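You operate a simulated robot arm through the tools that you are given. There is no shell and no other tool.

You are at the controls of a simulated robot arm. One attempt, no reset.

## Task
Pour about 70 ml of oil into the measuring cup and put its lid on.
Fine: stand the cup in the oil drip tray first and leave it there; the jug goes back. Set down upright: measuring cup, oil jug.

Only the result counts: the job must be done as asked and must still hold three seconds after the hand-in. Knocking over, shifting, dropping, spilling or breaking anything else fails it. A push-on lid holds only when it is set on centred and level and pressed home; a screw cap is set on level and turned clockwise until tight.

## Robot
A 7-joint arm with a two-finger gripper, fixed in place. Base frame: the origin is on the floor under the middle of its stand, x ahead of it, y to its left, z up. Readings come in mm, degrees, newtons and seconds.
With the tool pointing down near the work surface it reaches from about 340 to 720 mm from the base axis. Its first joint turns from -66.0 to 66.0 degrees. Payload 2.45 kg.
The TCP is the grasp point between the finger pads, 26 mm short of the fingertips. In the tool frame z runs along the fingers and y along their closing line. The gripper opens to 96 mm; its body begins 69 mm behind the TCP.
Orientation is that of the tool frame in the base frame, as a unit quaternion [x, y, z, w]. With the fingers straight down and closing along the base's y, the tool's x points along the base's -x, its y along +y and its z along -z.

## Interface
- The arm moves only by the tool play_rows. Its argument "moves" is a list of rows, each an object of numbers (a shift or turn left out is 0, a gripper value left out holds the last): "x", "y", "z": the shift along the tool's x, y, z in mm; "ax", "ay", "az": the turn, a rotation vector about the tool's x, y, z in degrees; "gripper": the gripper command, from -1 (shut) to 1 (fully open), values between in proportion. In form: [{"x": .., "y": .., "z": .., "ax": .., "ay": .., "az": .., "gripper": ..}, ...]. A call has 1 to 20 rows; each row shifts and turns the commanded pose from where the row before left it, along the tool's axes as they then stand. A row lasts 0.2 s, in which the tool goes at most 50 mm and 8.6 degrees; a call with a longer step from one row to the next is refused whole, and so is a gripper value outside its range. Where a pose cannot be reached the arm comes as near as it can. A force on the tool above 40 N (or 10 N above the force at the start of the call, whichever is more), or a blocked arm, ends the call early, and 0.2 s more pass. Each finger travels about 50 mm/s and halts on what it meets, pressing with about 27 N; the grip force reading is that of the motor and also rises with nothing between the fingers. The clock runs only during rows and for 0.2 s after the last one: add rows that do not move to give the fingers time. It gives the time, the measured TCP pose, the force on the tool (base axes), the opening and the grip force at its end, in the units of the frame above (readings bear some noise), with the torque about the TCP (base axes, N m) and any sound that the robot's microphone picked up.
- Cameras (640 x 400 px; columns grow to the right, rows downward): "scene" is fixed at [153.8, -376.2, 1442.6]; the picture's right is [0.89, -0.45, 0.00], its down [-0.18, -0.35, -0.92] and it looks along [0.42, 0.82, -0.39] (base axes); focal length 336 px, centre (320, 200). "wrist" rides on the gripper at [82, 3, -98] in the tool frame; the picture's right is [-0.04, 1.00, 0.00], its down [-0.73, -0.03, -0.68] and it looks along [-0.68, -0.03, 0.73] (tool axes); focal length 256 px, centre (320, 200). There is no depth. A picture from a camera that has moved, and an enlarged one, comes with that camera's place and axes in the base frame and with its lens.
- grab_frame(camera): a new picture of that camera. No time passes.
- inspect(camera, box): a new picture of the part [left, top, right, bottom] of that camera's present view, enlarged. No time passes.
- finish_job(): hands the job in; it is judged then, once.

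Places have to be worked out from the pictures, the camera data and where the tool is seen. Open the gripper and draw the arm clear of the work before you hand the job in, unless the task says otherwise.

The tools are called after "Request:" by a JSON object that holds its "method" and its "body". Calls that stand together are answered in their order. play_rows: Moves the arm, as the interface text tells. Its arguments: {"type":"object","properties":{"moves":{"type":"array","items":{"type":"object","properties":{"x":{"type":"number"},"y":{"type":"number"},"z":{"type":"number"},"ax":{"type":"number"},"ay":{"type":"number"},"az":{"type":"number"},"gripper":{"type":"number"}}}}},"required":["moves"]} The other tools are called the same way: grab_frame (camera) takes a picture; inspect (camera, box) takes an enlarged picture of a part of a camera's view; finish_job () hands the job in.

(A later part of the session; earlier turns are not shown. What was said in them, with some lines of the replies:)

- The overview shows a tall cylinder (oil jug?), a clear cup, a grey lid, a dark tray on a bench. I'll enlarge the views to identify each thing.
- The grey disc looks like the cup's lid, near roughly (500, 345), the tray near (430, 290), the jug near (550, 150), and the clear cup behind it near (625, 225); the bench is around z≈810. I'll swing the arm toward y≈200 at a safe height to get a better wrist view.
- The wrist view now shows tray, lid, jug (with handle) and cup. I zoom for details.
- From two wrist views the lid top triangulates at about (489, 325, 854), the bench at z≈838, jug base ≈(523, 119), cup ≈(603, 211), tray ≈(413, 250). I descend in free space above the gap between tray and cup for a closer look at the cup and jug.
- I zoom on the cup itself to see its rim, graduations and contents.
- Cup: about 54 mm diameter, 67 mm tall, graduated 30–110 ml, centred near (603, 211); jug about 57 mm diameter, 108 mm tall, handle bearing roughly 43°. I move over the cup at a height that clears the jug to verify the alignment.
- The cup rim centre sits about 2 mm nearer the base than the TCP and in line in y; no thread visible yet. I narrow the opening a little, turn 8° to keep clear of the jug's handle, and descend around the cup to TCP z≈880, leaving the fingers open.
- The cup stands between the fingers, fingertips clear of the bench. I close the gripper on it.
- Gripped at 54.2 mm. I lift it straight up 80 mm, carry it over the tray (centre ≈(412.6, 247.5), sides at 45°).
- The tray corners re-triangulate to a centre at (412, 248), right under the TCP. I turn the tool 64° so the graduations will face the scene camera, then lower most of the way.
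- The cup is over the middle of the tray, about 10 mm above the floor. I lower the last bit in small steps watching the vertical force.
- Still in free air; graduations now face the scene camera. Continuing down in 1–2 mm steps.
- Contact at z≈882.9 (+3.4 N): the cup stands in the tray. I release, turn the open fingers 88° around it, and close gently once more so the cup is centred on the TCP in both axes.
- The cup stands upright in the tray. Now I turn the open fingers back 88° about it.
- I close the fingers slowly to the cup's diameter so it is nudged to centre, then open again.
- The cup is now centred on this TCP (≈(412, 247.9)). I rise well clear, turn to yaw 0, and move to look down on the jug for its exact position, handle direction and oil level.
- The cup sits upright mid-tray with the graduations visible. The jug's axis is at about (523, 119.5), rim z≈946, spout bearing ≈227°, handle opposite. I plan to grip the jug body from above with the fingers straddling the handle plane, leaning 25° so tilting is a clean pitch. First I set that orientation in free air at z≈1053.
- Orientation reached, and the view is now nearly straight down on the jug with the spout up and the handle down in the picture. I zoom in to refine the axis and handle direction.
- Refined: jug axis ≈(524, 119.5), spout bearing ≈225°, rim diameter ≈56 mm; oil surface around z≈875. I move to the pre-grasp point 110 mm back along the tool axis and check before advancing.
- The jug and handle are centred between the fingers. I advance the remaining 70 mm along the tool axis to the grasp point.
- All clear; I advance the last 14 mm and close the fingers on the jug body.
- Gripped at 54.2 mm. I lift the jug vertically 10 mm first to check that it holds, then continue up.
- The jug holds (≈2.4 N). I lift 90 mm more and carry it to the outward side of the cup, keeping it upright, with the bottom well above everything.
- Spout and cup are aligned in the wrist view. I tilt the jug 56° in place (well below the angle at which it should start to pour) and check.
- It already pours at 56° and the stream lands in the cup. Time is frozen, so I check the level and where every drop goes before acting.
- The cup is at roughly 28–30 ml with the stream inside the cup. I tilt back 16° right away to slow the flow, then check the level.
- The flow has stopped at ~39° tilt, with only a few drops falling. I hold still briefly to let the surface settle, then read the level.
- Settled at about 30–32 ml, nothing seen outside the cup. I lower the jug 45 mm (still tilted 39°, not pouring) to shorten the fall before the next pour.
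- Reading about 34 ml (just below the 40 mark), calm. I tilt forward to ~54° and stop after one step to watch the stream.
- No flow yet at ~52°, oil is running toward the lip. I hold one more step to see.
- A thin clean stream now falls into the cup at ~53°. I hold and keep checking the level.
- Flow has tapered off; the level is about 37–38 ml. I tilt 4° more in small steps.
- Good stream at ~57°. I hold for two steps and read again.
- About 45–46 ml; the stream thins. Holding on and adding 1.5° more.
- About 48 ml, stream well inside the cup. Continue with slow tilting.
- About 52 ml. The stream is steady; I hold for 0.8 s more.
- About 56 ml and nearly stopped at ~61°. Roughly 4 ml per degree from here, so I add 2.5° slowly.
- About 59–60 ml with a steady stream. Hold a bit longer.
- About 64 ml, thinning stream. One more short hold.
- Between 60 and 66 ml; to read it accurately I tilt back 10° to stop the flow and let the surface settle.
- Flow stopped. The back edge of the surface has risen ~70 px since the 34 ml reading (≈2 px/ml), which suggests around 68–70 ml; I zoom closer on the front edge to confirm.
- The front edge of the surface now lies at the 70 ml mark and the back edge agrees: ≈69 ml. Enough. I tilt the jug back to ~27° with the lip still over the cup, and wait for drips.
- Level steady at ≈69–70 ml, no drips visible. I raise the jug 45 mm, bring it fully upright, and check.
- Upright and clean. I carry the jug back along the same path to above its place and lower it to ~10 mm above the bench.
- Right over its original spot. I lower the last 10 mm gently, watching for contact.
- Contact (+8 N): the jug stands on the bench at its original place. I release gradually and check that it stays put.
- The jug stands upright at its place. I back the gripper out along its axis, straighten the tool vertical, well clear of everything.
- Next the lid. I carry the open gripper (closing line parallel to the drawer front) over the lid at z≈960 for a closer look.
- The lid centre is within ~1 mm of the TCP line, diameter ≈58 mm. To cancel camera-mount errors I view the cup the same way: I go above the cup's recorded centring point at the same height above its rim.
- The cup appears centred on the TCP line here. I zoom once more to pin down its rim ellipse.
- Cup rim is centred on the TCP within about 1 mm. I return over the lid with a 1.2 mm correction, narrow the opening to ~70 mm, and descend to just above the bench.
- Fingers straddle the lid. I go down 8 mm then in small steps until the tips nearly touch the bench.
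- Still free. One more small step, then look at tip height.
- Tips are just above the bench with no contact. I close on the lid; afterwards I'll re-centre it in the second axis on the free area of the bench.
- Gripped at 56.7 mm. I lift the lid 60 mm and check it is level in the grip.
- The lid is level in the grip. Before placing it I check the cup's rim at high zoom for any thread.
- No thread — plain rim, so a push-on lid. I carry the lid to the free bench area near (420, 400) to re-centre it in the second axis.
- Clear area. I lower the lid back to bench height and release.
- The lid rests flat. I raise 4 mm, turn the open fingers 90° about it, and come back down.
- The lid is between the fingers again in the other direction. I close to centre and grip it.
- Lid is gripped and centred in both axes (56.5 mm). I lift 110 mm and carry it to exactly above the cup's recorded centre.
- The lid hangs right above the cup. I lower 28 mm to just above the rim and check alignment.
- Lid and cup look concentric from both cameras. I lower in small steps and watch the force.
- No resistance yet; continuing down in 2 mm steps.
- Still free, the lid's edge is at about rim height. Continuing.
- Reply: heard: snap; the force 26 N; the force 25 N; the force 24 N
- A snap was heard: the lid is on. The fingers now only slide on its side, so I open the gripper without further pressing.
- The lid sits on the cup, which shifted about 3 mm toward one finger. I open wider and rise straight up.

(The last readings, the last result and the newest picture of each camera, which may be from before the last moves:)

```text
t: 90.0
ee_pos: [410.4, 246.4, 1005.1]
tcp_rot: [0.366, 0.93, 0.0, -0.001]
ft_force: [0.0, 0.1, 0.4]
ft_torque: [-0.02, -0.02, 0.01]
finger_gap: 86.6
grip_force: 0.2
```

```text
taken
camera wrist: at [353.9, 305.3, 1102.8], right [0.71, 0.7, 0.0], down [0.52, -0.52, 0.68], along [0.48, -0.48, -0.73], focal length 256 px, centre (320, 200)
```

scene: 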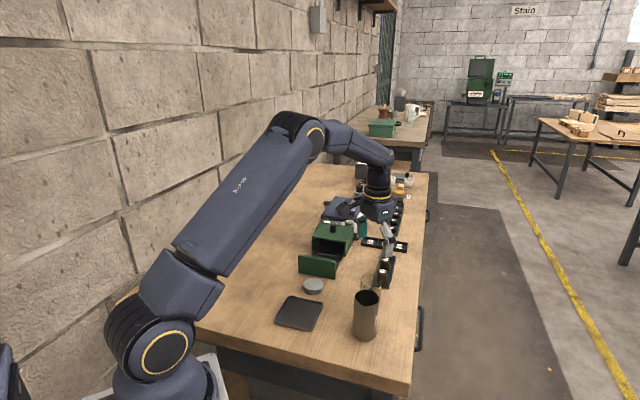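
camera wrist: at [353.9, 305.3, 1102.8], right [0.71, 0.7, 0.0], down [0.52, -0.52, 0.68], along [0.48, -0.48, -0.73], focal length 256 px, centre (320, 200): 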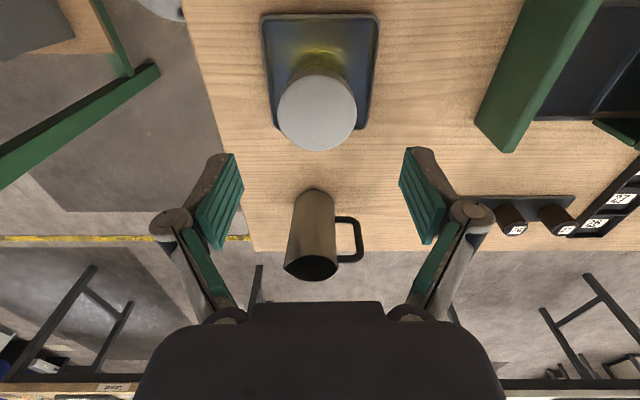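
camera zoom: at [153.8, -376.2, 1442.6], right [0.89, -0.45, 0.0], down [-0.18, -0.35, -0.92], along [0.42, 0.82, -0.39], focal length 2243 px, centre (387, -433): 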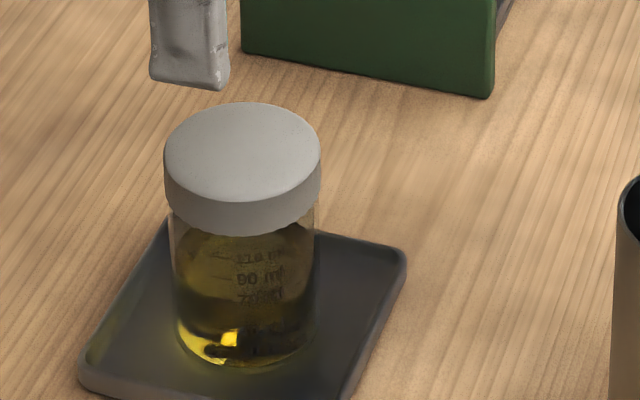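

The lid is on and looks level; cup upright in the tray. I zoom in to verify seating and look for any drops elsewhere.

Request:
{"method": "inspect", "body": {"camera": "scene", "box": [292, 278, 322, 308]}}

Request:
{"method": "inspect", "body": {"camera": "wrist", "box": [250, 0, 390, 100]}}

Request:
{"method": "inspect", "body": {"camera": "scene", "box": [240, 220, 440, 345]}}

```text
13.33 times, centred on (307, 293) of scene
camera zoom: at [153.8, -376.2, 1442.6], right [0.89, -0.45, 0.0], down [-0.18, -0.35, -0.92], along [0.42, 0.82, -0.39], focal length 4486 px, centre (493, -1040)
```

zoom: 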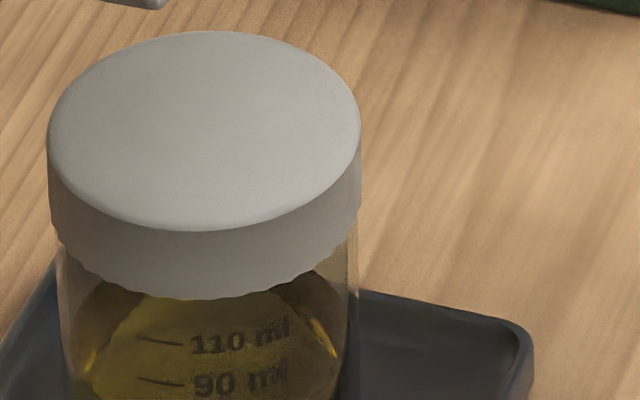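

```text
4.00 times, centred on (320, 50) of wrist
camera zoom: at [353.9, 305.3, 1102.8], right [0.71, 0.7, 0.0], down [0.52, -0.52, 0.68], along [0.48, -0.48, -0.73], focal length 1024 px, centre (320, 800)
```

zoom: 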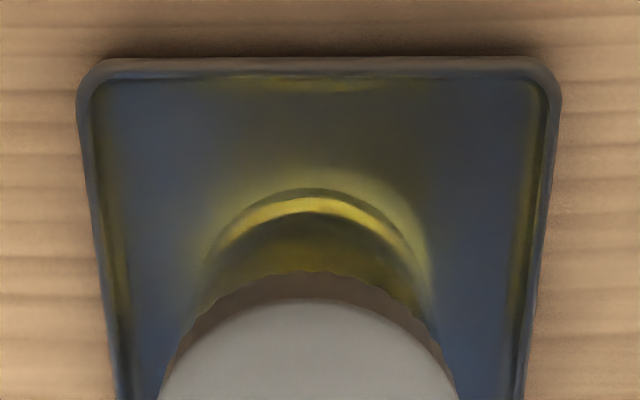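

```text
3.20 times, centred on (340, 282) of scene
camera zoom: at [153.8, -376.2, 1442.6], right [0.89, -0.45, 0.0], down [-0.18, -0.35, -0.92], along [0.42, 0.82, -0.39], focal length 1077 px, centre (256, -64)
```

zoom: 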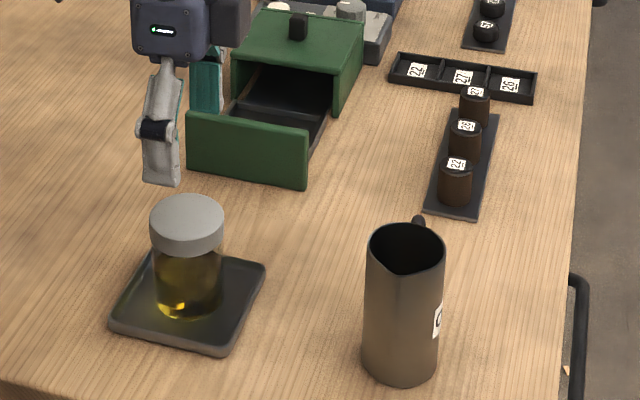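

The snap was heard, but the lid's lower edge shows only a small overlap with the rim, so I'll verify by pressing on the lid's centre from above with closed fingers. I move over the lid's present centre (≈3 mm off the old centre) and close the gripper.

Request:
{"method": "play_rows", "body": {"moves": [{"x": 1.6, "y": -2.9, "gripper": 0.0}, {"gripper": -0.6}, {"gripper": -1}, {"gripper": -1}, {"gripper": -1}, {"gripper": -1}]}}

Request:
{"method": "grab_frame", "body": {"camera": "wrist"}}

```text
t: 91.4
ee_pos: [406.8, 245.9, 1004.6]
tcp_rot: [0.367, 0.93, 0.0, 0.0]
ft_force: [0.4, 0.2, 0.2]
ft_torque: [0.01, -0.02, 0.01]
finger_gap: 0.0
grip_force: 27.1
```

```text
taken
camera wrist: at [350.8, 304.3, 1102.7], right [0.71, 0.7, 0.0], down [0.52, -0.52, 0.68], along [0.48, -0.48, -0.73], focal length 256 px, centre (320, 200)
```

wrist: 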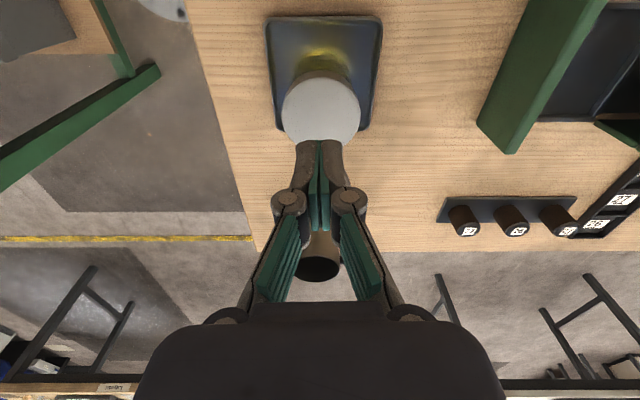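

Centred over the lid with closed fingers. I descend to a few mm above it, then press in small steps.

Request:
{"method": "play_rows", "body": {"moves": [{"z": 20}, {"z": 18}, {"z": 8}, {"x": 0}]}}

Request:
{"method": "inspect", "body": {"camera": "scene", "box": [280, 255, 340, 320]}}

Request:
{"method": "inspect", "body": {"camera": "wrist", "box": [220, 60, 420, 260]}}

```text
t: 92.4
ee_pos: [407.5, 247.2, 958.4]
tcp_rot: [0.366, 0.931, 0.0, -0.001]
ft_force: [1.1, -0.5, 0.5]
ft_torque: [0.05, -0.01, 0.03]
finger_gap: 0.0
grip_force: 26.4
```

```text
6.15 times, centred on (310, 288) of scene
camera zoom: at [153.8, -376.2, 1442.6], right [0.89, -0.45, 0.0], down [-0.18, -0.35, -0.92], along [0.42, 0.82, -0.39], focal length 2070 px, centre (382, -338)
```

zoom: 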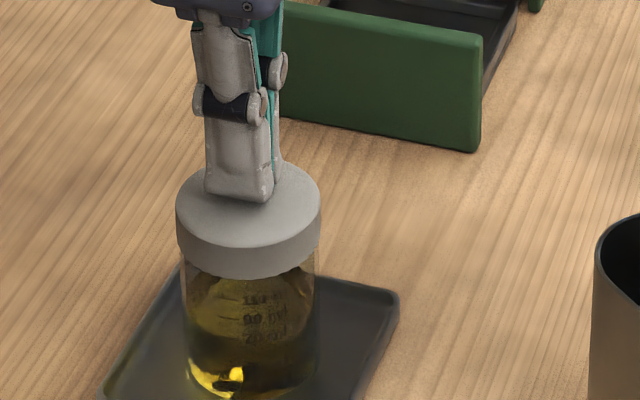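

```text
2.00 times, centred on (320, 160) of wrist
camera zoom: at [351.2, 304.4, 1056.5], right [0.71, 0.7, 0.0], down [0.52, -0.52, 0.68], along [0.48, -0.48, -0.73], focal length 512 px, centre (320, 280)
```

zoom: 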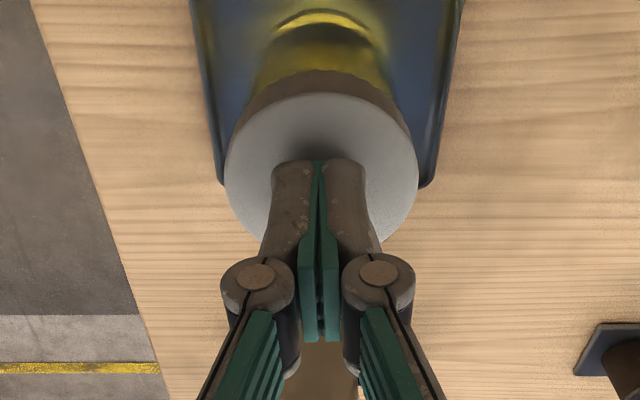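

The fingertips are just above the lid's centre. Now pressing in small steps.

Request:
{"method": "play_rows", "body": {"moves": [{"z": 2}, {"z": 2}, {"x": 0}]}}

Request:
{"method": "play_rows", "body": {"moves": [{"z": 1.5}, {"x": 0}]}}

Request:
{"method": "play_rows", "body": {"moves": [{"z": 1}, {"x": 0}]}}

```text
t: 93.2
ee_pos: [407.3, 246.4, 954.7]
tcp_rot: [0.366, 0.93, 0.0, 0.0]
ft_force: [-0.5, -0.2, 0.5]
ft_torque: [0.03, -0.03, -0.01]
finger_gap: 0.0
grip_force: 26.7
```

```text
t: 93.8
ee_pos: [409.3, 246.1, 954.0]
tcp_rot: [0.367, 0.93, 0.0, 0.0]
ft_force: [-0.2, -0.1, 0.8]
ft_torque: [0.01, 0.01, -0.01]
finger_gap: 6.0
grip_force: 26.5
```

```text
t: 94.4
ee_pos: [408.8, 245.8, 952.6]
tcp_rot: [0.366, 0.93, 0.001, 0.0]
ft_force: [-1.3, -1.8, 19.5]
ft_torque: [-0.04, 0.04, 0.01]
finger_gap: 5.9
grip_force: 26.8
```

Contact at ≈953 with 19.5 N, no give so far. A little more to about 30 N.

Request:
{"method": "play_rows", "body": {"moves": [{"z": 0.7}, {"x": 0}]}}

Request:
{"method": "inspect", "body": {"camera": "scene", "box": [292, 278, 322, 308]}}

```text
t: 95.0
ee_pos: [408.3, 247.4, 952.2]
tcp_rot: [0.366, 0.931, 0.002, -0.001]
ft_force: [-2.3, -4.4, 36.7]
ft_torque: [-0.1, 0.11, 0.0]
finger_gap: 6.2
grip_force: 26.7
```

```text
13.33 times, centred on (307, 293) of scene
camera zoom: at [153.3, -376.6, 1442.5], right [0.89, -0.45, 0.0], down [-0.18, -0.35, -0.92], along [0.42, 0.82, -0.39], focal length 4486 px, centre (493, -1040)
```

zoom: 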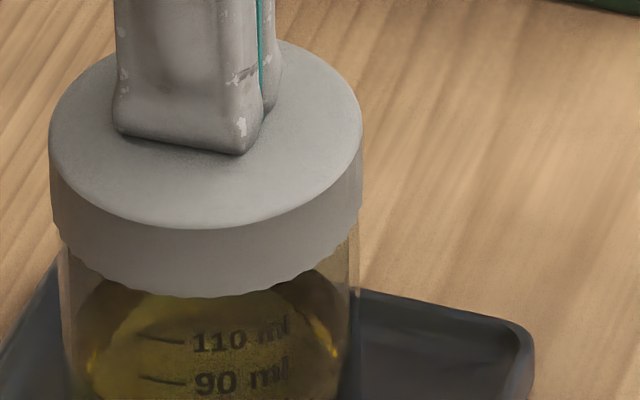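

At 37 N the lid doesn't move any further: it is home and level. I raise the gripper off, open it, and draw the arm clear.

Request:
{"method": "play_rows", "body": {"moves": [{"z": -3}, {"z": -20}, {"z": -30}, {"z": -40}, {"z": -40}, {"z": -40, "gripper": 0.0}, {"gripper": 0.5}, {"gripper": 0.9}, {"gripper": 0.9}]}}

Request:
{"method": "inspect", "body": {"camera": "scene", "box": [240, 220, 440, 345]}}

Request:
{"method": "grab_frame", "body": {"camera": "wrist"}}

Request:
{"method": "inspect", "body": {"camera": "scene", "box": [285, 275, 335, 325]}}

```text
t: 97.0
ee_pos: [408.6, 245.7, 1124.0]
tcp_rot: [0.366, 0.93, 0.0, 0.0]
ft_force: [0.6, -0.4, 0.5]
ft_torque: [0.01, 0.0, -0.01]
finger_gap: 84.9
grip_force: 0.1
```

```text
3.20 times, centred on (340, 282) of scene
camera zoom: at [153.8, -376.2, 1442.6], right [0.89, -0.45, 0.0], down [-0.18, -0.35, -0.92], along [0.42, 0.82, -0.39], focal length 1077 px, centre (256, -64)
```

zoom: 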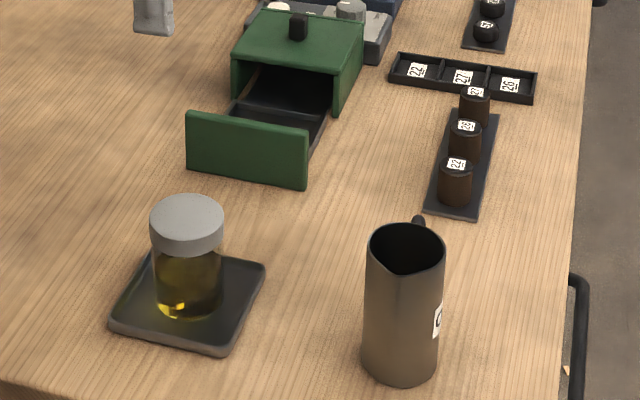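

```text
taken
camera wrist: at [352.0, 304.0, 1222.4], right [0.71, 0.7, 0.0], down [0.52, -0.52, 0.68], along [0.48, -0.48, -0.73], focal length 256 px, centre (320, 200)
```

wrist: 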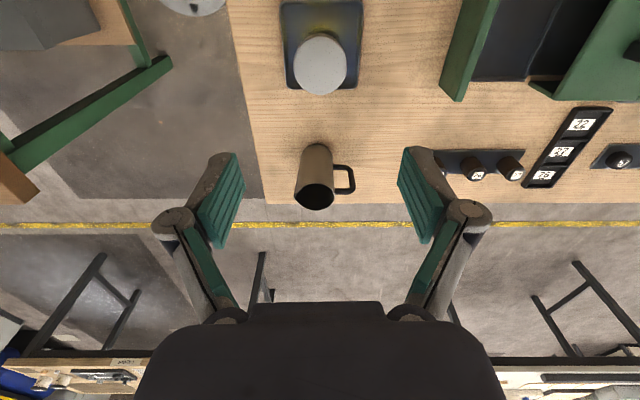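

```text
8.00 times, centred on (310, 300) of scene
camera zoom: at [153.8, -376.2, 1442.6], right [0.89, -0.45, 0.0], down [-0.18, -0.35, -0.92], along [0.42, 0.82, -0.39], focal length 2692 px, centre (400, -600)
```

zoom: 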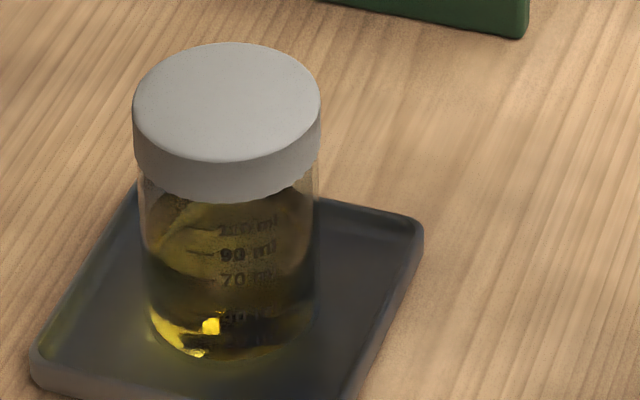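

Everything checks out: the cup stands upright in the unmoved tray at ≈69–70 ml with the lid snapped on level, the jug is upright at its original place, the bench is clean, and the arm is clear and open. Handing in.

Request:
{"method": "finish_job", "body": {}}

```text
The job is handed in.
```

I poured about 69–70 ml of oil into the measuring cup and put its lid on; the job is handed in, but no verdict came back.

- **Cup:** it stands upright in the drip tray, and the oil level sits at the 70 ml mark. It slid about 3 mm when I let go of the lid, but it is still well inside the tray.
- **Lid:** it snapped on and looks level. Only about 1 mm of it appears to overlap the cup's rim. I pressed on top with about 37 N and it did not move further, so I take it as fully home.
- **Jug:** it is back upright on its original spot, with oil left in it.
- **Surroundings:** I saw no oil outside the cup, and the tray has not moved. The gripper is open and the arm is clear of the bench.
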